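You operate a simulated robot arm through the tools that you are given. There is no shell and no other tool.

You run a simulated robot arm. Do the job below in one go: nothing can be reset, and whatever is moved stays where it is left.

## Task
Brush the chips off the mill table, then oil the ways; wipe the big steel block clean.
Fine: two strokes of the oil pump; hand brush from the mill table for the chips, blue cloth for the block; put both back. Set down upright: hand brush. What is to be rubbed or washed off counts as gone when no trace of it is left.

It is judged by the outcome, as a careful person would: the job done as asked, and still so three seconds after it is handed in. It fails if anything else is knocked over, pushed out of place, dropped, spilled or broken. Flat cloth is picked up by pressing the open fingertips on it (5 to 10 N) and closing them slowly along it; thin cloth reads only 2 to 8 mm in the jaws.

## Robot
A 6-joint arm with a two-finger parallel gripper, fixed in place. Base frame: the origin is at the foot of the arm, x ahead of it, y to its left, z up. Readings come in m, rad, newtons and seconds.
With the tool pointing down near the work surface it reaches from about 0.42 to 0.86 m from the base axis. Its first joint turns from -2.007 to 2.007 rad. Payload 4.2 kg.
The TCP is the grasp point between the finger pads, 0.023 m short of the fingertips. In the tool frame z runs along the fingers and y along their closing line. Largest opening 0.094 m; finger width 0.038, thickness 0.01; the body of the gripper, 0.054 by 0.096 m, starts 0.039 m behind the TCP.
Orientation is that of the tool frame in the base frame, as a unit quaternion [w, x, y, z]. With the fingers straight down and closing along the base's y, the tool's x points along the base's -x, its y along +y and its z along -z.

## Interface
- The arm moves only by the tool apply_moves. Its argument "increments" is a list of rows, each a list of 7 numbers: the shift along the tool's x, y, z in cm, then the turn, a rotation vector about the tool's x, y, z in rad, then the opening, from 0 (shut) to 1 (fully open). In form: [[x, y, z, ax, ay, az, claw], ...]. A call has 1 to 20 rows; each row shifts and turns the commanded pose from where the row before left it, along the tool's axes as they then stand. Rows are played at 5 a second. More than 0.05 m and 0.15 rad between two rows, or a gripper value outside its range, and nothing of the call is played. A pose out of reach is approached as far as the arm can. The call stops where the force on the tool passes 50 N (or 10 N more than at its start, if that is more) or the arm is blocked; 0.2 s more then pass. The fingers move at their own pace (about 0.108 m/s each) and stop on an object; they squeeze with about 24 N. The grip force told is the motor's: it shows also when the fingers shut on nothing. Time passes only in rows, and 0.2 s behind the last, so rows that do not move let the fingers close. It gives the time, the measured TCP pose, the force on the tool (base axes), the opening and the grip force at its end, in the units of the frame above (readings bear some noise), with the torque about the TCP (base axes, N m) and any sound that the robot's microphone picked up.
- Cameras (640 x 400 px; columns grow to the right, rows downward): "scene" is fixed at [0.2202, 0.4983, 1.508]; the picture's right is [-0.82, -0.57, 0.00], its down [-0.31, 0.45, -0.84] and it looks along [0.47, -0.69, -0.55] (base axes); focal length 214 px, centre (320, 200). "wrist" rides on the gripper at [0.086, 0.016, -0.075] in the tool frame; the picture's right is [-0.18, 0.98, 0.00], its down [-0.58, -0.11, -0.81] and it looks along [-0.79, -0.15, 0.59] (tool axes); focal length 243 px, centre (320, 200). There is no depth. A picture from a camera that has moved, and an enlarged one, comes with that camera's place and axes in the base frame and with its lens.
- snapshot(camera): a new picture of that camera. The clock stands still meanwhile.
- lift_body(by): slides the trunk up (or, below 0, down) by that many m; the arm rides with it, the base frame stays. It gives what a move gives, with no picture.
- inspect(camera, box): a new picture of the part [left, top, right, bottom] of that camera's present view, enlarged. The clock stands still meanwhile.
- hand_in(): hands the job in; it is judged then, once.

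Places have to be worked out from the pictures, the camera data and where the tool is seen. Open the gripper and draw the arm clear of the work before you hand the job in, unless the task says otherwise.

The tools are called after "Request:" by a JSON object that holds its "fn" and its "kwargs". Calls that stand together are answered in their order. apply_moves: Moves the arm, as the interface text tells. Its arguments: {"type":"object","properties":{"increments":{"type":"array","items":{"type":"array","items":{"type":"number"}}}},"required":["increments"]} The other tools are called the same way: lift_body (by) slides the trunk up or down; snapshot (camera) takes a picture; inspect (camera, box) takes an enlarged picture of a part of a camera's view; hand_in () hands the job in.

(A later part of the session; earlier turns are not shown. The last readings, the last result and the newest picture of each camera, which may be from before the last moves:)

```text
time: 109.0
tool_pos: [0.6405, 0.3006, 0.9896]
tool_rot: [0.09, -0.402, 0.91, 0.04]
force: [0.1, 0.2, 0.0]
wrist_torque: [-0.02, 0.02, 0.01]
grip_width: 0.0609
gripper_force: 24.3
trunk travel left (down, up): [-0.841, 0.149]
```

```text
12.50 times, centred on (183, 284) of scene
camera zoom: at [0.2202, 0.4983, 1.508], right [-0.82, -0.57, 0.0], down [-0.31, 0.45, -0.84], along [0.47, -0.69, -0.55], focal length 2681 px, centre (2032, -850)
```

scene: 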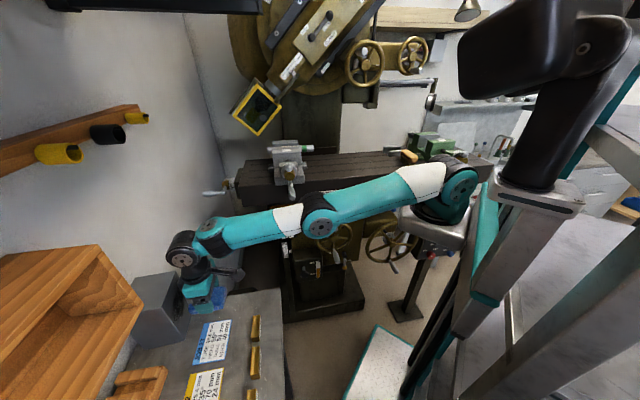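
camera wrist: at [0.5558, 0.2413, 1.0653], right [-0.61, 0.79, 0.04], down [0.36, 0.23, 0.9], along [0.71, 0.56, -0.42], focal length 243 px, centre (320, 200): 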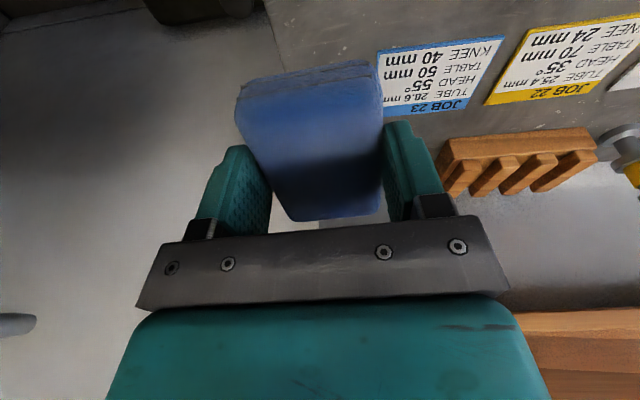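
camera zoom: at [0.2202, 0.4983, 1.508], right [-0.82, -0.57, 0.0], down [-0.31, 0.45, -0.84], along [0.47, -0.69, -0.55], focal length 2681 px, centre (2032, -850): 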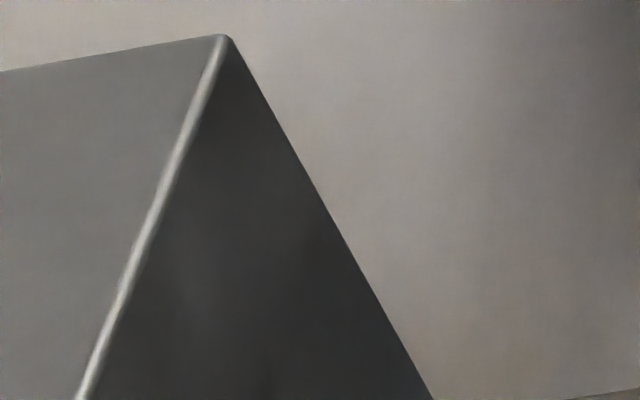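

The face looks clean now. To confirm from another angle, I'll bring the tool upright, rise and turn so the wrist camera sees the face as before.

Request:
{"fn": "apply_moves", "kwargs": {"increments": [[2, 0, -0.4, 0, 0.098, 0, 0], [2, 0, -0.2, 0, 0.098, 0, 0], [0, 0, -4, 0, 0, 0, 0], [0, 0, -4, 0, 0, 0.107, 0], [0, 0, -4, 0, 0, 0.107, 0], [0, 0, -4, 0, 0, 0.107, 0], [0, 0, -4, 0, 0, 0.107, 0], [0, 0, -4, 0, 0, 0.107, 0], [0, 0, 0, 0, 0, 0.107, 0]]}}

Request:
{"fn": "snapshot", "kwargs": {"camera": "wrist"}}

Request:
{"fn": "inspect", "kwargs": {"camera": "wrist", "box": [370, 20, 530, 180]}}

Request:
{"fn": "inspect", "kwargs": {"camera": "scene", "box": [160, 265, 200, 330]}}

```text
time: 111.0
tool_pos: [0.6109, 0.2703, 1.2291]
tool_rot: [0.001, -0.095, 0.995, 0.0]
force: [0.6, -0.5, 0.1]
wrist_torque: [0.01, -0.02, 0.04]
grip_width: 0.0609
gripper_force: 24.2
trunk travel left (down, up): [-0.841, 0.149]
```

```text
taken
camera wrist: at [0.5228, 0.2701, 1.3048], right [0.0, 1.0, 0.0], down [0.59, 0.0, 0.81], along [0.81, 0.0, -0.59], focal length 243 px, centre (320, 200)
```

wrist: 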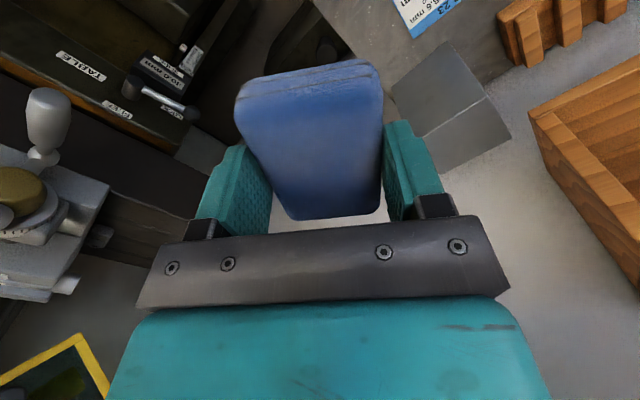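

```text
2.50 times, centred on (450, 100) of wrist
camera zoom: at [0.5228, 0.2701, 1.3048], right [0.0, 1.0, 0.0], down [0.59, 0.0, 0.81], along [0.81, 0.0, -0.59], focal length 606 px, centre (-5, 450)
```

zoom: 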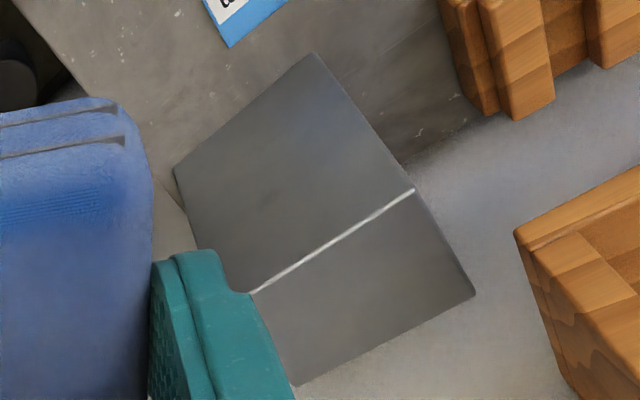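

```text
6.15 times, centred on (180, 298) of scene
camera zoom: at [0.2202, 0.4983, 1.508], right [-0.82, -0.57, 0.0], down [-0.31, 0.45, -0.84], along [0.47, -0.69, -0.55], focal length 1320 px, centre (1182, -400)
```

zoom: 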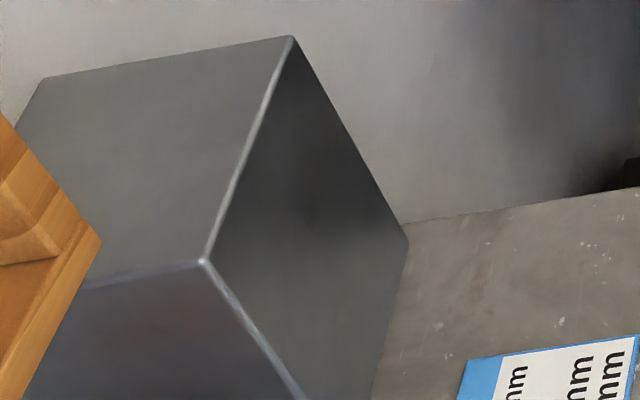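

The whole face is clean from both cameras. Now I'll put the cloth back: turn to the orientation I picked it up with, move over its spot and descend to about 2 cm above.

Request:
{"fn": "apply_moves", "kwargs": {"increments": [[0, 0, 0, 0, 0, -0.1, 0], [0, 0, 0, 0, 0, -0.1, 0], [0, 0, 0, 0, 0, -0.1, 0], [0, 0, 0, 0, 0, -0.1, 0], [0, 0, 0, 0, 0, -0.1, 0], [0, 0, 0, 0, 0, -0.1, 0], [-0.6, 1.2, 0, 0, 0, 0, 0], [0, 0, 4.4, 0, 0, 0, 0], [0, 0, 4.4, 0, 0, 0, 0], [0, 0, 4.4, 0, 0, 0, 0], [0, 0, 4.4, 0, 0, 0, 0], [0, 0, 4.4, 0, 0, 0, 0], [0, 0, 4.4, 0, 0, 0, 0], [0, 0, 4.4, 0, 0, 0, 0]]}}

Request:
{"fn": "snapshot", "kwargs": {"camera": "wrist"}}

```text
time: 114.0
tool_pos: [0.6072, 0.2833, 0.9219]
tool_rot: [0.001, -0.385, 0.923, 0.0]
force: [-0.5, 0.2, -0.3]
wrist_torque: [0.01, 0.01, 0.0]
grip_width: 0.061
gripper_force: 24.1
trunk travel left (down, up): [-0.841, 0.149]
```

```text
taken
camera wrist: at [0.5347, 0.2333, 0.9967], right [-0.57, 0.82, 0.0], down [0.48, 0.34, 0.81], along [0.66, 0.46, -0.59], focal length 243 px, centre (320, 200)
```

wrist: 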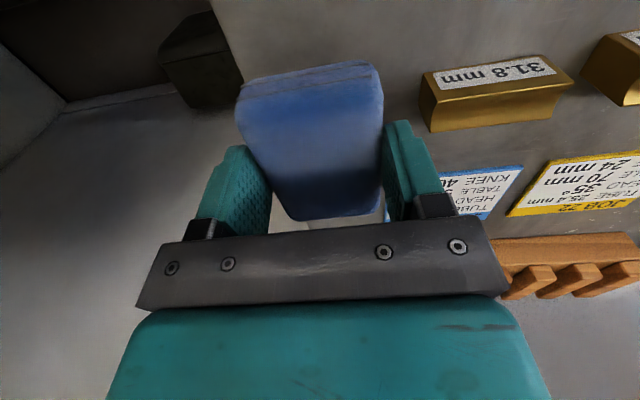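

I'm over the cloth's original spot with the V-block clear. I'll lower the last 2.5 cm in small steps until it rests on the bench.

Request:
{"fn": "apply_moves", "kwargs": {"increments": [[0, 0, 1.2, 0, 0, 0, 0], [0, 0, 0.9, 0, 0, 0, 0], [0, 0, 0.2, 0, 0, 0, 0], [0, 0, 0, 0, 0, 0, 0]]}}

```text
time: 115.0
tool_pos: [0.6076, 0.2834, 0.8987]
tool_rot: [0.0, -0.385, 0.923, 0.001]
force: [-0.5, 0.3, -0.5]
wrist_torque: [0.04, -0.01, -0.02]
grip_width: 0.0608
gripper_force: 24.4
trunk travel left (down, up): [-0.841, 0.149]
```

Request:
{"fn": "apply_moves", "kwargs": {"increments": [[0, 0, 0.1, 0, 0, 0, 0], [0, 0, 0.1, 0, 0, 0, 0], [0, 0, 0, 0, 0, 0, 0]]}}

```text
time: 115.8
tool_pos: [0.608, 0.2834, 0.8973]
tool_rot: [0.001, -0.385, 0.923, -0.001]
force: [-0.3, -1.1, 3.9]
wrist_torque: [0.11, -0.09, -0.02]
grip_width: 0.0609
gripper_force: 24.3
trunk travel left (down, up): [-0.841, 0.149]
```

It has touched down at 4 N. I'll open the jaws to the same width as before and rise straight up.

Request:
{"fn": "apply_moves", "kwargs": {"increments": [[0, 0, 0, 0, 0, 0, 0.68], [0, 0, 0, 0, 0, 0, 0.74], [0, 0, 0, 0, 0, 0, 0.8], [0, 0, 0, 0, 0, 0, 0.8], [0, 0, -2, 0, 0, 0, 0.8], [0, 0, -3, 0, 0, 0, 0.8], [0, 0, -4, 0, 0, 0, 0.8], [0, 0, -4, 0, 0, 0, 0.8]]}}

Request:
{"fn": "snapshot", "kwargs": {"camera": "wrist"}}

Request:
{"fn": "inspect", "kwargs": {"camera": "scene", "box": [120, 240, 300, 370]}}

```text
time: 117.6
tool_pos: [0.6068, 0.2821, 1.0283]
tool_rot: [0.0, -0.385, 0.923, 0.0]
force: [-0.5, 0.8, 0.0]
wrist_torque: [0.03, -0.01, 0.02]
grip_width: 0.0752
gripper_force: 0.1
trunk travel left (down, up): [-0.841, 0.149]
```

```text
taken
camera wrist: at [0.5341, 0.2332, 1.1024], right [-0.57, 0.82, 0.0], down [0.49, 0.34, 0.81], along [0.66, 0.46, -0.59], focal length 243 px, centre (320, 200)
```

wrist: 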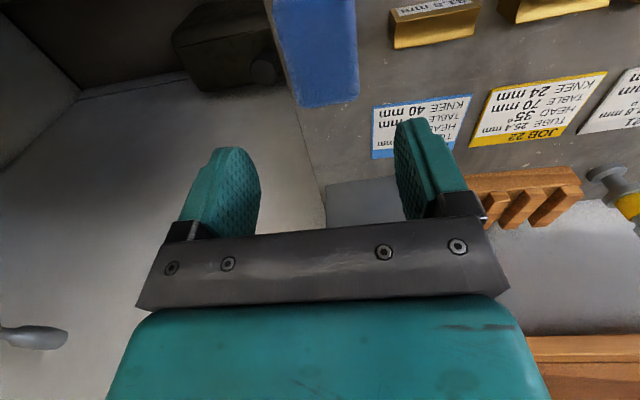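

```text
3.08 times, centred on (210, 305) of scene
camera zoom: at [0.2202, 0.4983, 1.508], right [-0.82, -0.57, 0.0], down [-0.31, 0.45, -0.84], along [0.47, -0.69, -0.55], focal length 660 px, centre (658, -123)
```

zoom: 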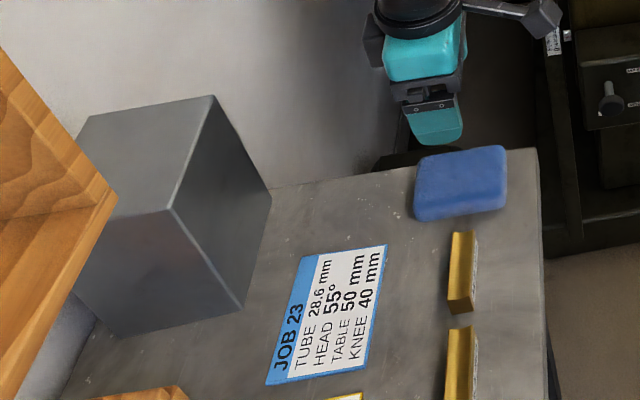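

The cloth is back in its place and the block is clean. I'll rise and draw the arm clear of the bench and the mill, then make a last check of everything.

Request:
{"fn": "apply_moves", "kwargs": {"increments": [[0, 0, -4.5, 0, 0, 0, 1], [0, 0, -4.5, 0, 0, 0, 1], [0, 0, -4.5, 0, 0, 0, 1], [0, 0, -4.5, 0, 0, 0, 1], [0, 0, -4.5, 0, 0, 0, 1], [0, 0, -4.5, 0, 0, 0, 1], [4, 0, 0, 0, 0, 0, 1], [4, 0, 0, 0, 0, 0, 1], [4, 0, 0, 0, 0, 0, 1], [0, 0, 0, 0, 0, 0, 1]]}}

Request:
{"fn": "snapshot", "kwargs": {"camera": "scene"}}

Request:
{"fn": "inspect", "kwargs": {"camera": "scene", "box": [220, 120, 460, 270]}}

Request:
{"fn": "inspect", "kwargs": {"camera": "scene", "box": [120, 240, 300, 370]}}

Request:
{"fn": "inspect", "kwargs": {"camera": "scene", "box": [270, 230, 370, 300]}}

```text
time: 119.8
tool_pos: [0.5227, 0.1979, 1.2969]
tool_rot: [0.001, -0.386, 0.923, 0.0]
force: [-0.1, 0.0, 0.1]
wrist_torque: [-0.01, 0.0, -0.02]
grip_width: 0.0939
gripper_force: 0.0
trunk travel left (down, up): [-0.841, 0.149]
```

```text
taken
```

scene: 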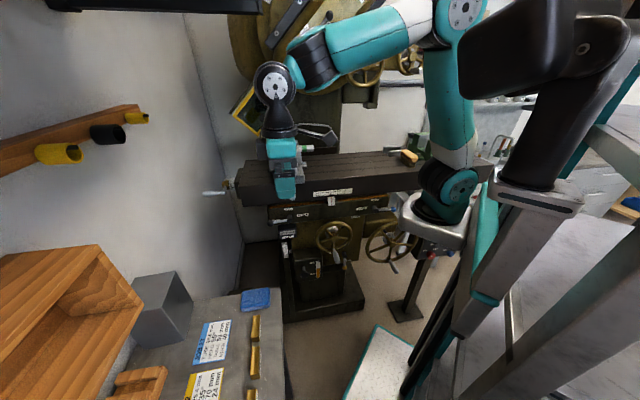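

```text
2.67 times, centred on (340, 195) of scene
camera zoom: at [0.2202, 0.4983, 1.508], right [-0.82, -0.57, 0.0], down [-0.31, 0.45, -0.84], along [0.47, -0.69, -0.55], focal length 572 px, centre (267, 213)
```

zoom: 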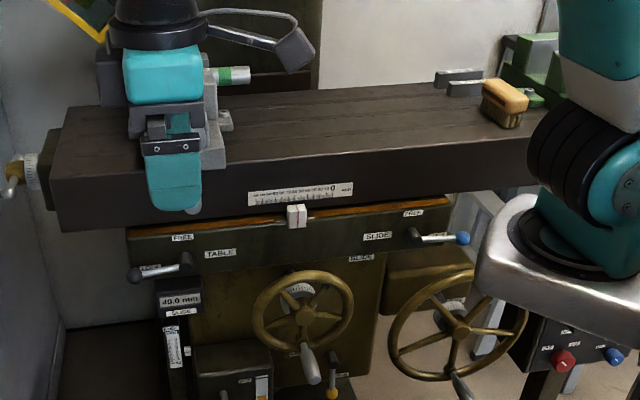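

```text
3.08 times, centred on (210, 305) of scene
camera zoom: at [0.2202, 0.4983, 1.508], right [-0.82, -0.57, 0.0], down [-0.31, 0.45, -0.84], along [0.47, -0.69, -0.55], focal length 660 px, centre (658, -123)
```

zoom: 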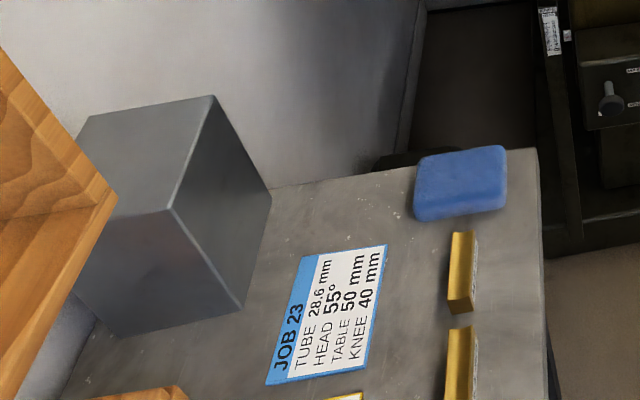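

```text
5.71 times, centred on (320, 265) of scene
camera zoom: at [0.2202, 0.4983, 1.508], right [-0.82, -0.57, 0.0], down [-0.31, 0.45, -0.84], along [0.47, -0.69, -0.55], focal length 1226 px, centre (320, -171)
```

zoom: 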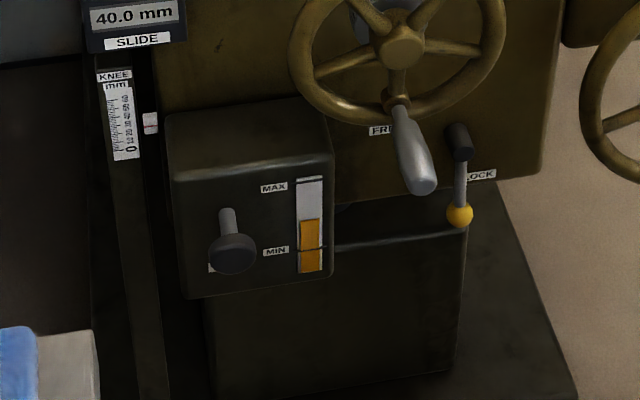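

A fresh oil film shows along the ways, the pump knob is out, the brush and cloth are back in place, and the mill readings are unchanged. I'll take one last close look at the chip area and the block face before handing in.

Request:
{"fn": "inspect", "kwargs": {"camera": "scene", "box": [335, 140, 425, 190]}}

Request:
{"fn": "inspect", "kwargs": {"camera": "scene", "box": [160, 265, 200, 330]}}

```text
7.11 times, centred on (380, 165) of scene
camera zoom: at [0.2202, 0.4983, 1.508], right [-0.82, -0.57, 0.0], down [-0.31, 0.45, -0.84], along [0.47, -0.69, -0.55], focal length 1525 px, centre (-107, 449)
```

zoom: 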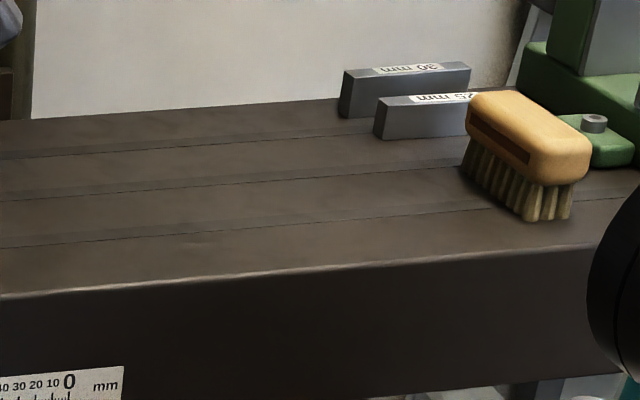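

```text
6.15 times, centred on (180, 298) of scene
camera zoom: at [0.2202, 0.4983, 1.508], right [-0.82, -0.57, 0.0], down [-0.31, 0.45, -0.84], along [0.47, -0.69, -0.55], focal length 1320 px, centre (1182, -400)
```

zoom: 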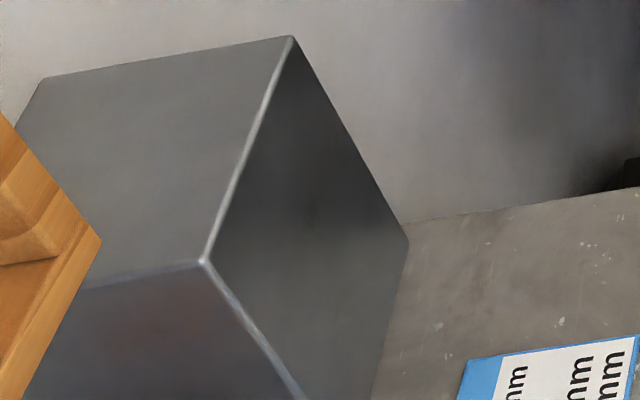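

I notice a slightly darker patch mid-face in the scene view. I'll enlarge it strongly to tell a reflection from a trace.

Request:
{"fn": "inspect", "kwargs": {"camera": "scene", "box": [170, 280, 190, 310]}}

Request:
{"fn": "snapshot", "kwargs": {"camera": "wrist"}}

```text
13.33 times, centred on (180, 295) of scene
camera zoom: at [0.2202, 0.4983, 1.508], right [-0.82, -0.57, 0.0], down [-0.31, 0.45, -0.84], along [0.47, -0.69, -0.55], focal length 2860 px, centre (2187, -1067)
```

zoom: 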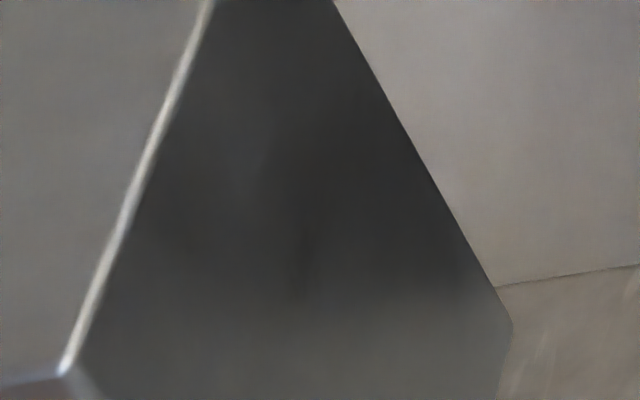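

```text
taken
camera wrist: at [0.4494, 0.1485, 1.3717], right [-0.57, 0.82, 0.0], down [0.49, 0.34, 0.81], along [0.66, 0.46, -0.59], focal length 243 px, centre (320, 200)
```

wrist: 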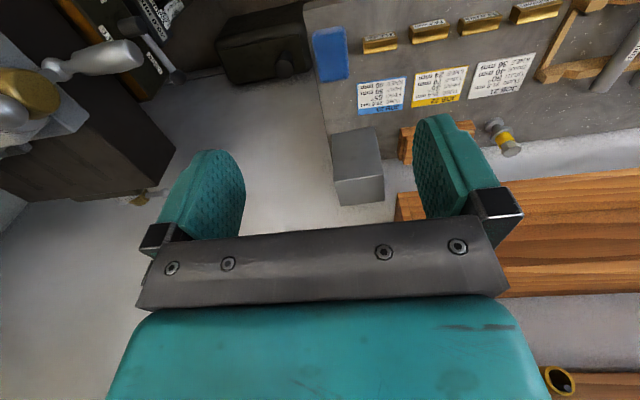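

From here the wrist camera sees the face straight on between the fingers, so I'll enlarge that.

Request:
{"fn": "inspect", "kwargs": {"camera": "wrist", "box": [322, 118, 392, 212]}}

Request:
{"fn": "inspect", "kwargs": {"camera": "wrist", "box": [330, 125, 382, 182]}}

```text
4.26 times, centred on (357, 165) of wrist
camera zoom: at [0.4494, 0.1485, 1.3717], right [-0.57, 0.82, 0.0], down [0.49, 0.34, 0.81], along [0.66, 0.46, -0.59], focal length 1032 px, centre (163, 349)
```

zoom: 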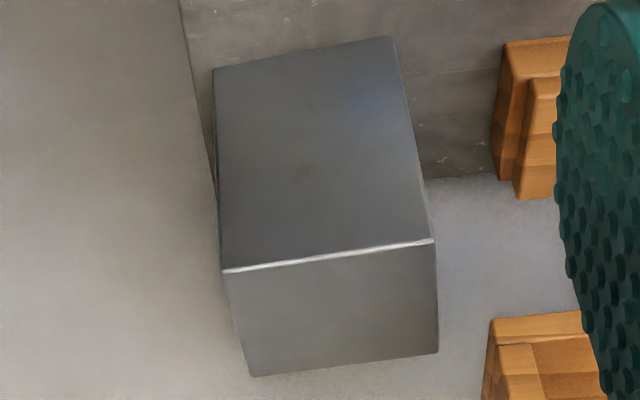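

```text
7.02 times, centred on (356, 154) of wrist
camera zoom: at [0.4494, 0.1485, 1.3717], right [-0.57, 0.82, 0.0], down [0.49, 0.34, 0.81], along [0.66, 0.46, -0.59], focal length 1703 px, centre (67, 526)
```

zoom: 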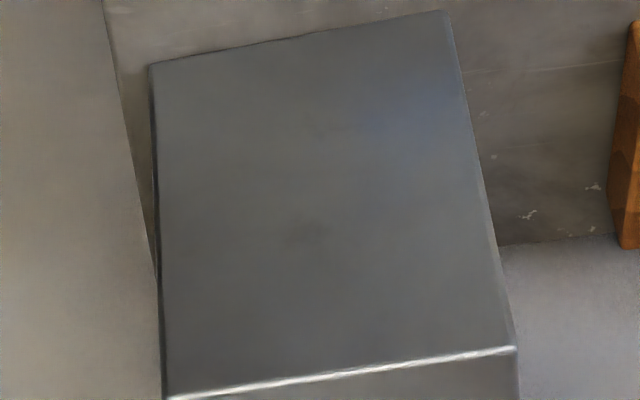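

There is a very faint darker spot left in the middle of the face, at about c = 0.21, z = 0.935, in both views. I don't want to leave a trace, so I'll fetch the cloth again and rub that spot more.

Request:
{"fn": "apply_moves", "kwargs": {"increments": [[-4, 0, 0, 0, 0, 0, 0.83], [-4, 0, 0, 0, 0, 0, 0.83], [-4, 0, 0, 0, 0, 0, 0.83], [0, 0, 4.5, 0, 0, 0, 0.83], [0, 0, 4.5, 0, 0, 0, 0.83], [0, 0, 4.5, 0, 0, 0, 0.83], [0, 0, 4.5, 0, 0, 0, 0.83], [0, 0, 4.5, 0, 0, 0, 0.83], [0, 0, 4.5, 0, 0, 0, 0.83], [0, 0, 4.5, 0, 0, 0, 0.83], [0, 0, 4.5, 0, 0, 0, 0.83]]}}

Request:
{"fn": "snapshot", "kwargs": {"camera": "wrist"}}

```text
time: 122.2
tool_pos: [0.6069, 0.2842, 0.9378]
tool_rot: [0.001, -0.385, 0.923, 0.001]
force: [0.7, -0.6, 1.0]
wrist_torque: [0.03, 0.0, -0.02]
grip_width: 0.078
gripper_force: 0.0
trunk travel left (down, up): [-0.841, 0.149]
```

```text
taken
camera wrist: at [0.534, 0.2339, 1.0121], right [-0.57, 0.82, 0.0], down [0.48, 0.34, 0.81], along [0.66, 0.46, -0.59], focal length 243 px, centre (320, 200)
```

wrist: 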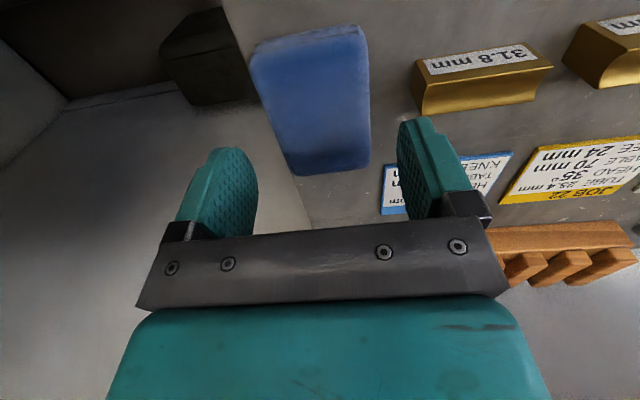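

The pad sits between the fingers as before. I'll lower to the same grip height and close on it.

Request:
{"fn": "apply_moves", "kwargs": {"increments": [[0, 0, 1.4, 0, 0, 0, 0.83], [0, 0, 1.4, 0, 0, 0, 0.83], [0, 0, 1.3, 0, 0, 0, 0.83], [0, 0, 0, 0, 0, 0, 0.83], [0, 0, 0, 0, 0, 0, 0.75], [0, 0, 0, 0, 0, 0, 0.68], [0, 0, 0, 0, 0, 0, 0.6], [0, 0, 0, 0, 0, 0, 0.5], [0, 0, 0, 0, 0, 0, 0], [0, 0, 0, 0, 0, 0, 0]]}}

```text
time: 124.4
tool_pos: [0.6076, 0.2829, 0.8969]
tool_rot: [0.001, -0.386, 0.922, 0.0]
force: [-0.1, 0.8, -0.5]
wrist_torque: [-0.02, -0.02, -0.01]
grip_width: 0.0609
gripper_force: 23.9
trunk travel left (down, up): [-0.841, 0.149]
```

The pad is gripped at 61 mm. I'll lift it, restore the 11° tilt and slight yaw, and come up to about 1.3 cm in front of the spot.

Request:
{"fn": "apply_moves", "kwargs": {"increments": [[0, 0, -3.75, 0, 0, 0, 0], [0, 0, -3.75, 0, 0, -0.04, 0], [0, 0, 0, 0, -0.098, 0, 0], [0, 0, 0, 0, -0.098, 0, 0], [-4.12, 0.43, 0.82, 0, 0, 0, 0], [-4.12, 0.43, 0.82, 0, 0, 0, 0], [-4.0, 0.43, 0.82, 0, 0, 0, 0], [0, 0, 0, 0, 0, 0, 0]]}}

Request:
{"fn": "inspect", "kwargs": {"camera": "scene", "box": [110, 240, 230, 360]}}

```text
time: 126.2
tool_pos: [0.6824, 0.3841, 0.97]
tool_rot: [0.089, -0.402, 0.91, 0.039]
force: [0.1, -0.1, -0.6]
wrist_torque: [0.0, 0.02, 0.01]
grip_width: 0.0606
gripper_force: 23.6
trunk travel left (down, up): [-0.841, 0.149]
```

```text
3.33 times, centred on (170, 300) of scene
camera zoom: at [0.2202, 0.4983, 1.508], right [-0.82, -0.57, 0.0], down [-0.31, 0.45, -0.84], along [0.47, -0.69, -0.55], focal length 715 px, centre (820, -133)
```

zoom: 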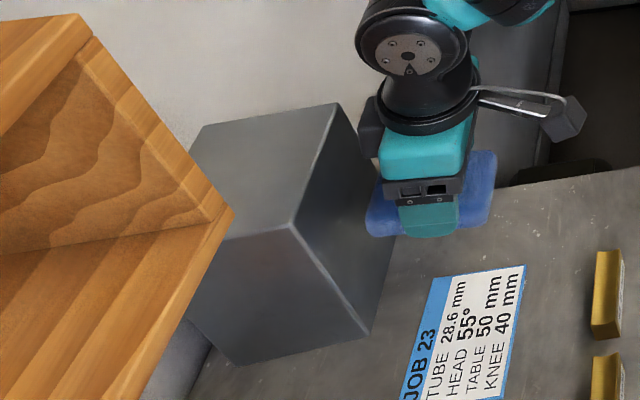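

I'm in front of the spot. I'll advance carefully to light contact.

Request:
{"fn": "apply_moves", "kwargs": {"increments": [[-0.4, 0, 0.08, 0, 0, 0, 0], [-0.4, 0, 0.08, 0, 0, 0, 0], [-0.2, 0, 0.04, 0, 0, 0, 0], [0, 0, 0, 0, 0, 0, 0]]}}

```text
time: 127.2
tool_pos: [0.6888, 0.3918, 0.9714]
tool_rot: [0.089, -0.403, 0.91, 0.039]
force: [-0.6, -0.3, -0.3]
wrist_torque: [0.0, 0.0, -0.02]
grip_width: 0.0607
gripper_force: 24.5
trunk travel left (down, up): [-0.841, 0.149]
```

Request:
{"fn": "apply_moves", "kwargs": {"increments": [[-0.15, 0, 0.03, 0, 0, 0, 0], [-0.15, 0, 0.03, 0, 0, 0, 0], [-0.1, 0, 0.02, 0, 0, 0, 0], [0, 0, 0, 0, 0, 0, 0]]}}

```text
time: 128.2
tool_pos: [0.6925, 0.395, 0.9709]
tool_rot: [0.09, -0.402, 0.91, 0.04]
force: [0.0, 0.0, -0.3]
wrist_torque: [0.01, 0.01, 0.04]
grip_width: 0.0608
gripper_force: 23.7
trunk travel left (down, up): [-0.841, 0.149]
```

No contact yet at a = 0.769, because the pad sits slightly further back in the grip. I'll continue in 1 to 1.5 mm steps.

Request:
{"fn": "apply_moves", "kwargs": {"increments": [[-0.15, 0, 0.03, 0, 0, 0, 0], [-0.15, 0, 0.03, 0, 0, 0, 0], [0, 0, 0, 0, 0, 0, 0]]}}

```text
time: 129.0
tool_pos: [0.6928, 0.3957, 0.9692]
tool_rot: [0.087, -0.402, 0.911, 0.039]
force: [-16.1, -20.6, 3.7]
wrist_torque: [-0.35, 0.31, 0.36]
grip_width: 0.0608
gripper_force: 23.8
trunk travel left (down, up): [-0.841, 0.149]
```

Contact is at 26 N. I'll ease off 1 mm and rub up and down about 3 cm over the spot.

Request:
{"fn": "apply_moves", "kwargs": {"increments": [[0.1, 0, -0.02, 0, 0, 0, 0], [-0.197, 0, -0.981, 0, 0, 0, 0], [-0.197, 0, -0.981, 0, 0, 0, 0], [-0.197, 0, -0.981, 0, 0, 0, 0], [0.197, 0, 0.981, 0, 0, 0, 0], [0.197, 0, 0.981, 0, 0, 0, 0], [0.197, 0, 0.981, 0, 0, 0, 0], [0.197, 0, 0.981, 0, 0, 0, 0], [0.197, 0, 0.981, 0, 0, 0, 0], [0.197, 0, 0.981, 0, 0, 0, 0], [0, 0.6, 0, 0, 0, 0, 0], [-0.197, 0, -0.981, 0, 0, 0, 0], [-0.197, 0, -0.981, 0, 0, 0, 0], [-0.197, 0, -0.981, 0, 0, 0, 0], [-0.197, 0, -0.981, 0, 0, 0, 0], [-0.197, 0, -0.981, 0, 0, 0, 0], [-0.197, 0, -0.981, 0, 0, 0, 0]]}}

```text
time: 132.6
tool_pos: [0.6884, 0.3994, 0.9995]
tool_rot: [0.089, -0.403, 0.91, 0.039]
force: [-6.7, -8.0, -3.7]
wrist_torque: [-0.39, 0.24, 0.18]
grip_width: 0.0613
gripper_force: 24.3
trunk travel left (down, up): [-0.841, 0.149]
```

The normal force holds at about 10 N. I'll rub another set of strokes, shifting towards the far side and then sweeping sideways across the middle.

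Request:
{"fn": "apply_moves", "kwargs": {"increments": [[0, -0.6, 0, 0, 0, 0, 0], [0, -0.6, 0, 0, 0, 0, 0], [0, -0.6, 0, 0, 0, 0, 0], [0.197, 0, 0.981, 0, 0, 0, 0], [0.197, 0, 0.981, 0, 0, 0, 0], [0.197, 0, 0.981, 0, 0, 0, 0], [0.197, 0, 0.981, 0, 0, 0, 0], [0.197, 0, 0.981, 0, 0, 0, 0], [-0.03, 0.8, 0, 0, 0, 0, 0], [0, 0.8, 0, 0, 0, 0, 0], [0, 0.8, 0, 0, 0, 0, 0], [-0.197, 0, -0.981, 0, 0, 0, 0], [0, -0.8, 0, 0, 0, 0, 0], [0, -0.8, 0, 0, 0, 0, 0], [0, -0.8, 0, 0, 0, 0, 0], [-0.197, 0, -0.981, 0, 0, 0, 0], [0, 0.8, 0, 0, 0, 0, 0], [0, 0.8, 0, 0, 0, 0, 0], [0, 0.8, 0, 0, 0, 0, 0]]}}

```text
time: 136.6
tool_pos: [0.684, 0.4039, 0.9708]
tool_rot: [0.09, -0.401, 0.911, 0.04]
force: [-4.4, -10.6, 0.3]
wrist_torque: [-0.26, 0.08, 0.06]
grip_width: 0.0607
gripper_force: 24.2
trunk travel left (down, up): [-0.841, 0.149]
```

I'll do one more set of sideways strokes working down over the middle and lower part.

Request:
{"fn": "apply_moves", "kwargs": {"increments": [[-0.02, -0.9, 0, 0, 0, 0, 0], [0, -0.9, 0, 0, 0, 0, 0], [0, -0.9, 0, 0, 0, 0, 0], [0, -0.9, 0, 0, 0, 0, 0], [0.236, 0, 1.177, 0, 0, 0, 0], [0, 0.9, 0, 0, 0, 0, 0], [0, 0.9, 0, 0, 0, 0, 0], [0, 0.9, 0, 0, 0, 0, 0], [0, 0.9, 0, 0, 0, 0, 0], [0, 0.9, 0, 0, 0, 0, 0], [0.236, 0, 1.177, 0, 0, 0, 0], [0, -0.9, 0, 0, 0, 0, 0], [0, -0.9, 0, 0, 0, 0, 0], [0, -0.9, 0, 0, 0, 0, 0], [0, -0.9, 0, 0, 0, 0, 0], [0, -0.9, 0, 0, 0, 0, 0]]}}

Request:
{"fn": "apply_moves", "kwargs": {"increments": [[1.5, 0, -0.3, 0, 0, 0, 0], [3, 0, -0.6, 0, 0, 0, 0], [3, 0, -0.6, 0, 0, 0, 0], [3, 0, -0.6, 0, 0.098, 0, 0], [2, 0, 0, 0, 0.098, 0, 0], [0, 0, -4, 0, 0, 0, 0], [0, 0, -4, 0, 0, 0.107, 0], [0, 0, -4, 0, 0, 0.107, 0], [0, 0, -4, 0, 0, 0.107, 0], [0, 0, -4, 0, 0, 0.107, 0], [0, 0, -4, 0, 0, 0.107, 0], [0, 0, -4, 0, 0, 0.107, 0]]}}

Request:
{"fn": "snapshot", "kwargs": {"camera": "wrist"}}

Request:
{"fn": "inspect", "kwargs": {"camera": "scene", "box": [170, 280, 190, 310]}}

Request:
{"fn": "inspect", "kwargs": {"camera": "scene", "box": [160, 265, 200, 330]}}

```text
time: 140.0
tool_pos: [0.7115, 0.3803, 0.9466]
tool_rot: [0.091, -0.402, 0.91, 0.039]
force: [-1.3, -2.2, -0.6]
wrist_torque: [-0.07, 0.08, 0.09]
grip_width: 0.0609
gripper_force: 23.7
trunk travel left (down, up): [-0.841, 0.149]
```

```text
time: 142.6
tool_pos: [0.6257, 0.2867, 1.2264]
tool_rot: [0.0, -0.094, 0.996, 0.0]
force: [0.6, -0.3, -0.7]
wrist_torque: [-0.02, 0.03, -0.03]
grip_width: 0.0608
gripper_force: 23.9
trunk travel left (down, up): [-0.841, 0.149]
```

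```text
taken
camera wrist: at [0.5368, 0.2876, 1.3012], right [0.0, 1.0, 0.0], down [0.59, 0.0, 0.81], along [0.81, 0.0, -0.59], focal length 243 px, centre (320, 200)
```

wrist: 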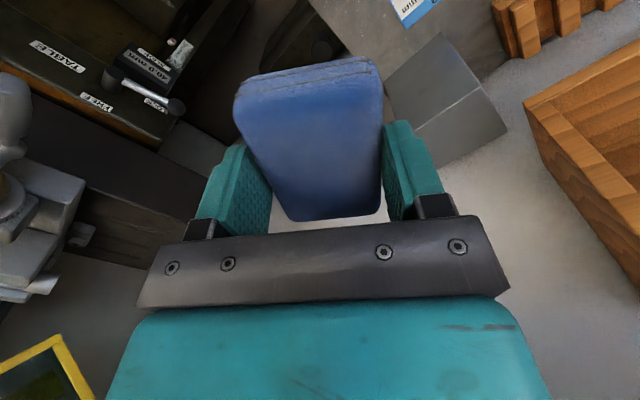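

```text
13.33 times, centred on (180, 295) of scene
camera zoom: at [0.2202, 0.4983, 1.508], right [-0.82, -0.57, 0.0], down [-0.31, 0.45, -0.84], along [0.47, -0.69, -0.55], focal length 2860 px, centre (2187, -1067)
```

zoom: 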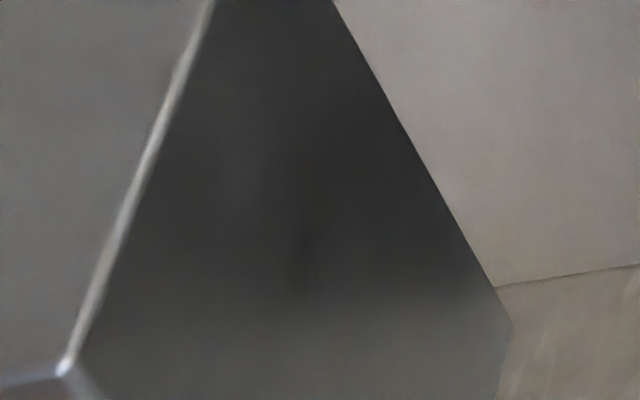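

```text
6.15 times, centred on (180, 298) of scene
camera zoom: at [0.2202, 0.4983, 1.508], right [-0.82, -0.57, 0.0], down [-0.31, 0.45, -0.84], along [0.47, -0.69, -0.55], focal length 1320 px, centre (1182, -400)
```

zoom: 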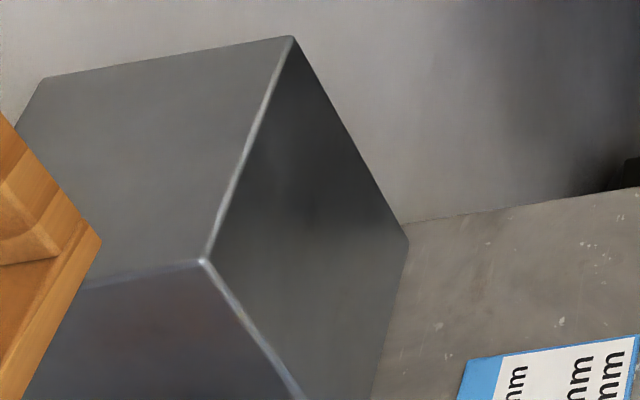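

The faint spot in the scene view did not change with this extra rubbing, which suggests it is shading of the steel. I'll check it from the wrist camera too.

Request:
{"fn": "inspect", "kwargs": {"camera": "wrist", "box": [380, 25, 500, 145]}}

Request:
{"fn": "inspect", "kwargs": {"camera": "wrist", "box": [400, 50, 460, 110]}}

```text
3.33 times, centred on (440, 85) of wrist
camera zoom: at [0.5368, 0.2876, 1.3012], right [0.0, 1.0, 0.0], down [0.59, 0.0, 0.81], along [0.81, 0.0, -0.59], focal length 809 px, centre (-80, 583)
```

zoom: 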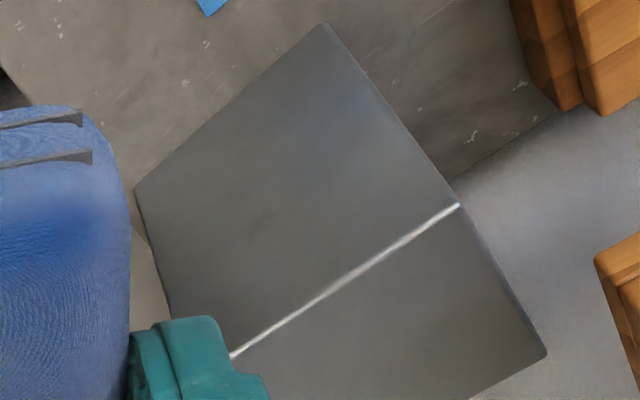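

```text
6.67 times, centred on (430, 80) of wrist
camera zoom: at [0.5368, 0.2876, 1.3012], right [0.0, 1.0, 0.0], down [0.59, 0.0, 0.81], along [0.81, 0.0, -0.59], focal length 1618 px, centre (-413, 1000)
```

zoom: 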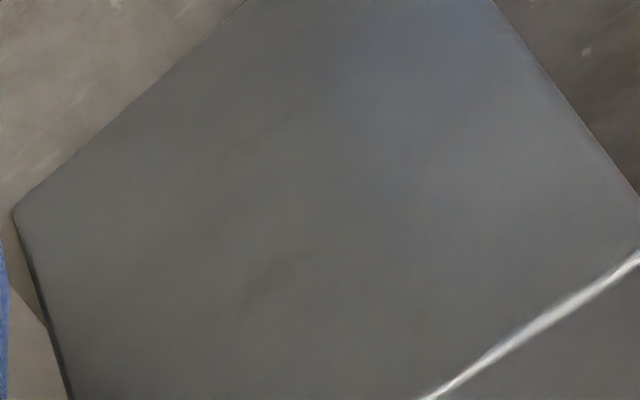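

Both views agree on a small faint mark at about c = 0.22, z = 0.93, and the torques show my strokes were bearing mainly just short of that spot. I'll go back and rub it directly, with the pad squared up a little more.

Request:
{"fn": "apply_moves", "kwargs": {"increments": [[0, 0, 4, 0, 0, -0.1087, 0], [0, 0, 4, 0, 0, -0.1087, 0], [0, 0, 4, 0, 0, -0.1087, 0], [0, 0, 4, 0, 0, -0.1087, 0], [0, 0, 4, 0, 0, -0.1087, 0], [0, 0, 4, 0, 0, -0.1087, 0], [0, 0, 1, 0, -0.098, 0, 0], [0, 0, 1, 0, -0.098, 0, 0], [-3.6, 0.19, 0.72, 0, 0, 0, 0], [-3.6, 0.19, 0.72, 0, 0, 0, 0], [-3.6, 0.19, 0.72, 0, 0, 0, 0], [0, 0, 0, 0, 0, 0, 0]]}}

```text
time: 145.2
tool_pos: [0.6944, 0.372, 0.9655]
tool_rot: [0.089, -0.406, 0.909, 0.04]
force: [-0.1, 0.6, 0.6]
wrist_torque: [0.0, 0.01, 0.02]
grip_width: 0.0609
gripper_force: 24.2
trunk travel left (down, up): [-0.841, 0.149]
```

I'm 1.5 cm short of the face, squared to the mark. I'll advance to light contact.

Request:
{"fn": "apply_moves", "kwargs": {"increments": [[-0.5, 0, 0.1, 0, 0, 0, 0], [-0.5, 0, 0.1, 0, 0, 0, 0], [-0.4, 0, 0.08, 0, 0, 0, 0], [-0.1, 0, 0.02, 0, 0, 0, 0], [0, 0, 0, 0, 0, 0, 0]]}}

```text
time: 146.4
tool_pos: [0.7054, 0.3844, 0.965]
tool_rot: [0.089, -0.406, 0.909, 0.04]
force: [-3.3, -2.8, -0.1]
wrist_torque: [-0.07, 0.0, -0.09]
grip_width: 0.0612
gripper_force: 23.9
trunk travel left (down, up): [-0.841, 0.149]
```

Contact is at 4 N. I'll press a bit more and rub over the mark with sideways and vertical strokes.

Request:
{"fn": "apply_moves", "kwargs": {"increments": [[-0.1, 0, 0.02, 0, 0, 0, 0], [0, 0.8, 0, 0, 0, 0, 0], [0, 0.8, 0, 0, 0, 0, 0], [0, 0.8, 0, 0, 0, 0, 0], [0, 0.8, 0, 0, 0, 0, 0], [0, -0.8, 0, 0, 0, 0, 0], [0, -0.8, 0, 0, 0, 0, 0], [0, -0.8, 0, 0, 0, 0, 0], [0, -0.8, 0, 0, 0, 0, 0], [0, -0.8, 0, 0, 0, 0, 0], [0.12, 0, 0.6, 0, 0, 0, 0], [0, 0.8, 0, 0, 0, 0, 0], [0, 0.8, 0, 0, 0, 0, 0], [0, 0.8, 0, 0, 0, 0, 0], [0, 0.8, 0, 0, 0, 0, 0], [0, -0.8, 0, 0, 0, 0, 0], [0, -0.8, 0, 0, 0, 0, 0], [0, -0.8, 0, 0, 0, 0, 0], [0, -0.8, 0, 0, 0, 0, 0]]}}

```text
time: 150.4
tool_pos: [0.7129, 0.3795, 0.9584]
tool_rot: [0.091, -0.405, 0.909, 0.04]
force: [-13.0, -7.6, -0.5]
wrist_torque: [-0.16, 0.31, -0.14]
grip_width: 0.0609
gripper_force: 23.7
trunk travel left (down, up): [-0.841, 0.149]
```

The pad is bearing about 14 N here. I'll work upward over the mark with more sideways strokes and finish with vertical ones.

Request:
{"fn": "apply_moves", "kwargs": {"increments": [[-0.12, 0, -0.6, 0, 0, 0, 0], [0, 0.8, 0, 0, 0, 0, 0], [0, 0.8, 0, 0, 0, 0, 0], [0, 0.8, 0, 0, 0, 0, 0], [-0.12, 0, -0.6, 0, 0, 0, 0], [0, -0.8, 0, 0, 0, 0, 0], [0, -0.8, 0, 0, 0, 0, 0], [0, -0.8, 0, 0, 0, 0, 0], [-0.12, 0, -0.6, 0, 0, 0, 0], [0, 0.8, 0, 0, 0, 0, 0], [0, 0.8, 0, 0, 0, 0, 0], [0.2, 0, 1, 0, 0, 0, 0], [0.2, 0, 1, 0, 0, 0, 0], [0.2, 0, 1, 0, 0, 0, 0], [0.2, 0, 1, 0, 0, 0, 0], [-0.2, 0, -1, 0, 0, 0, 0], [-0.2, 0, -1, 0, 0, 0, 0], [-0.2, 0, -1, 0, 0, 0, 0]]}}

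Request:
{"fn": "apply_moves", "kwargs": {"increments": [[1.5, 0, -0.3, 0, 0, 0, 0], [3, 0, -0.6, 0, 0, 0, 0], [3, 0, -0.6, 0, 0, 0, 0], [3, 0, -0.6, 0, 0.098, 0, 0], [2, 0, 0, 0, 0.098, 0, 0], [0, 0, -4, 0, 0, 0, 0], [0, 0, -4, 0, 0, 0.107, 0], [0, 0, -4, 0, 0, 0.107, 0], [0, 0, -4, 0, 0, 0.107, 0], [0, 0, -4, 0, 0, 0.107, 0], [0, 0, -4, 0, 0, 0.107, 0], [0, 0, -4, 0, 0, 0.107, 0]]}}

Request:
{"fn": "snapshot", "kwargs": {"camera": "wrist"}}

Request:
{"fn": "inspect", "kwargs": {"camera": "wrist", "box": [380, 25, 500, 145]}}

Request:
{"fn": "inspect", "kwargs": {"camera": "scene", "box": [170, 280, 190, 310]}}

```text
time: 154.2
tool_pos: [0.7, 0.3903, 0.9663]
tool_rot: [0.09, -0.407, 0.908, 0.04]
force: [-3.8, -4.4, -1.8]
wrist_torque: [-0.18, 0.15, -0.13]
grip_width: 0.0608
gripper_force: 23.5
trunk travel left (down, up): [-0.841, 0.149]
```

```text
time: 156.8
tool_pos: [0.6153, 0.2959, 1.2466]
tool_rot: [0.0, -0.099, 0.995, 0.0]
force: [1.3, -0.1, -1.2]
wrist_torque: [-0.03, -0.02, 0.0]
grip_width: 0.0609
gripper_force: 24.4
trunk travel left (down, up): [-0.841, 0.149]
```

```text
taken
camera wrist: at [0.5271, 0.2953, 1.3206], right [-0.01, 1.0, 0.0], down [0.59, 0.01, 0.81], along [0.81, 0.01, -0.59], focal length 243 px, centre (320, 200)
```

wrist: 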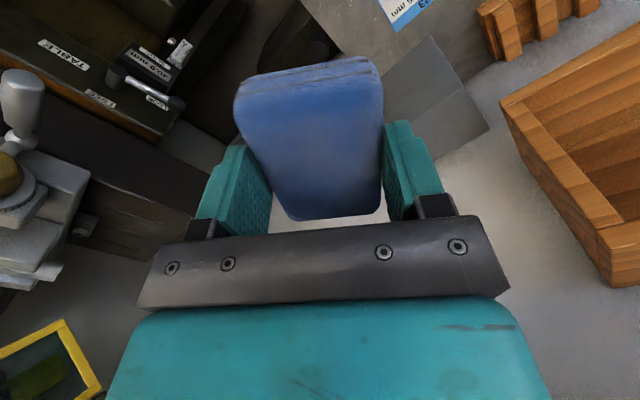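

```text
3.33 times, centred on (440, 85) of wrist
camera zoom: at [0.5271, 0.2953, 1.3206], right [-0.01, 1.0, 0.0], down [0.59, 0.01, 0.81], along [0.81, 0.01, -0.59], focal length 809 px, centre (-80, 583)
```

zoom: 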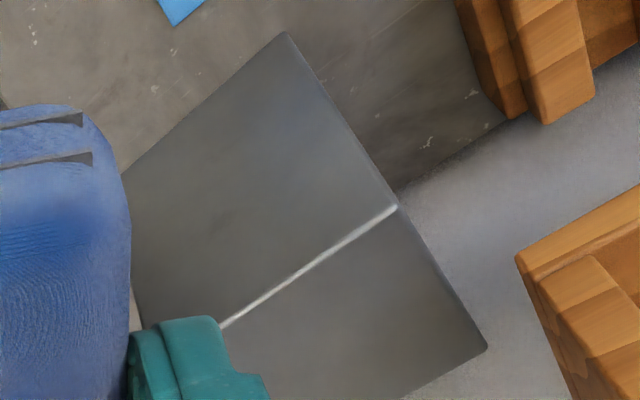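

```text
13.33 times, centred on (180, 295) of scene
camera zoom: at [0.2202, 0.4983, 1.508], right [-0.82, -0.57, 0.0], down [-0.31, 0.45, -0.84], along [0.47, -0.69, -0.55], focal length 2860 px, centre (2187, -1067)
```

zoom: 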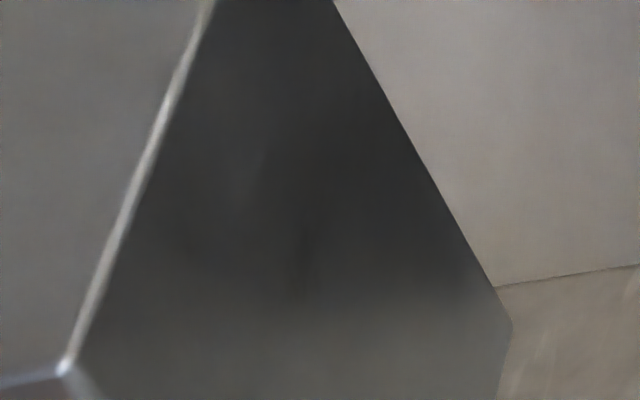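

The wrist view looks even cleaner. I'll enlarge that spot once more for comparison.

Request:
{"fn": "inspect", "kwargs": {"camera": "wrist", "box": [390, 45, 450, 105]}}

Request:
{"fn": "inspect", "kwargs": {"camera": "scene", "box": [174, 286, 190, 302]}}

```text
6.67 times, centred on (420, 75) of wrist
camera zoom: at [0.5271, 0.2953, 1.3206], right [-0.01, 1.0, 0.0], down [0.59, 0.01, 0.81], along [0.81, 0.01, -0.59], focal length 1618 px, centre (-347, 1033)
```

zoom: 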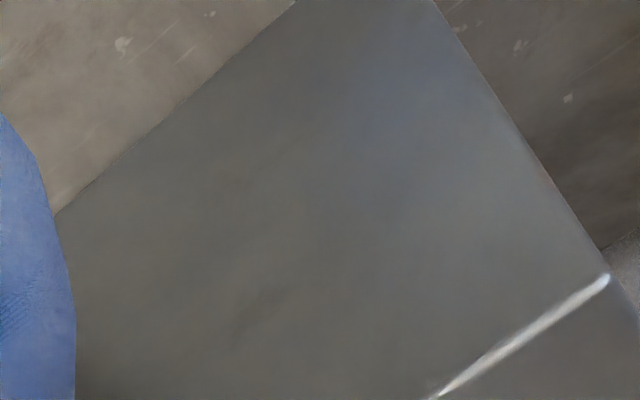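

```text
16.00 times, centred on (182, 294) of scene
camera zoom: at [0.2202, 0.4983, 1.508], right [-0.82, -0.57, 0.0], down [-0.31, 0.45, -0.84], along [0.47, -0.69, -0.55], focal length 3432 px, centre (2528, -1304)
```

zoom: 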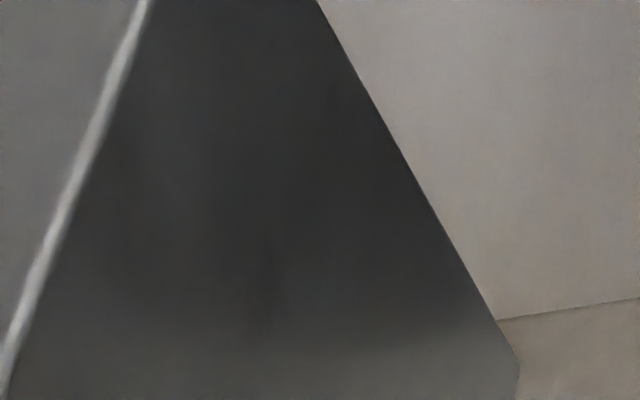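

The mark is very faint but still there. My sweeps kept the pad's two edges at c below 0.206 and above 0.226, which left a gap right at the mark. I'll go back and sweep with the pad's bearing edge passing exactly over c of about 0.20 to 0.23.

Request:
{"fn": "apply_moves", "kwargs": {"increments": [[0, 0, 4.2, 0, 0, -0.107, 0], [0, 0, 4.2, 0, 0, -0.107, 0], [0, 0, 4.2, 0, 0, -0.107, 0], [0, 0, 4.2, 0, 0, -0.107, 0], [0, 0, 4.2, 0, 0, -0.107, 0], [0, 0, 4.2, 0, 0, -0.107, 0], [0, 0, 1.4, 0, -0.098, 0, 0], [0, 0, 1.4, 0, -0.098, 0, 0], [-3.68, 0.99, 0.73, 0, 0, 0, 0], [-3.68, 0.99, 0.73, 0, 0, 0, 0], [-3.68, 0.99, 0.73, 0, 0, 0, 0], [0, 0, 0, 0, 0, 0, 0]]}}

```text
time: 159.4
tool_pos: [0.6693, 0.401, 0.9655]
tool_rot: [0.09, -0.406, 0.908, 0.039]
force: [-0.2, 1.1, -0.8]
wrist_torque: [-0.01, -0.01, -0.01]
grip_width: 0.0607
gripper_force: 23.8
trunk travel left (down, up): [-0.841, 0.149]
```

I'm now 1.2 cm from the face at c = 0.19. I'll advance to contact.

Request:
{"fn": "apply_moves", "kwargs": {"increments": [[-0.5, 0, 0.1, 0, 0, 0, 0], [-0.4, 0, 0.08, 0, 0, 0, 0], [-0.15, 0, 0.03, 0, 0, 0, 0], [0, 0, 0, 0, 0, 0, 0]]}}

```text
time: 160.4
tool_pos: [0.677, 0.4076, 0.966]
tool_rot: [0.091, -0.406, 0.908, 0.039]
force: [-0.3, 0.5, -1.1]
wrist_torque: [0.02, 0.01, -0.01]
grip_width: 0.0606
gripper_force: 24.1
trunk travel left (down, up): [-0.841, 0.149]
```

Request:
{"fn": "apply_moves", "kwargs": {"increments": [[-0.12, 0, 0.024, 0, 0, 0, 0], [-0.12, 0, 0.024, 0, 0, 0, 0], [0, 0, 0, 0, 0, 0, 0]]}}

```text
time: 161.2
tool_pos: [0.6778, 0.4098, 0.9655]
tool_rot: [0.088, -0.406, 0.909, 0.039]
force: [-7.1, -8.6, 2.2]
wrist_torque: [-0.15, 0.07, -0.24]
grip_width: 0.061
gripper_force: 24.3
trunk travel left (down, up): [-0.841, 0.149]
```

There are 11 N bearing on the edge at about c = 0.21, right at the mark. I'll rub back and forth across it at several heights 5 mm apart.

Request:
{"fn": "apply_moves", "kwargs": {"increments": [[0, -0.6, 0, 0, 0, 0, 0], [0, -0.6, 0, 0, 0, 0, 0], [0, -0.6, 0, 0, 0, 0, 0], [0, -0.6, 0, 0, 0, 0, 0], [0.1, 0, 0.49, 0, 0, 0, 0], [0, 0.6, 0, 0, 0, 0, 0], [0, 0.6, 0, 0, 0, 0, 0], [0, 0.6, 0, 0, 0, 0, 0], [0, 0.6, 0, 0, 0, 0, 0], [0, 0.6, 0, 0, 0, 0, 0], [0.1, 0, 0.49, 0, 0, 0, 0], [0, -0.6, 0, 0, 0, 0, 0], [0, -0.6, 0, 0, 0, 0, 0], [0, -0.6, 0, 0, 0, 0, 0], [0, -0.6, 0, 0, 0, 0, 0], [0, -0.6, 0, 0, 0, 0, 0]]}}

```text
time: 164.6
tool_pos: [0.6957, 0.3945, 0.9557]
tool_rot: [0.089, -0.406, 0.909, 0.04]
force: [-13.2, -8.3, -1.4]
wrist_torque: [-0.22, 0.39, 0.11]
grip_width: 0.0608
gripper_force: 23.7
trunk travel left (down, up): [-0.841, 0.149]
```

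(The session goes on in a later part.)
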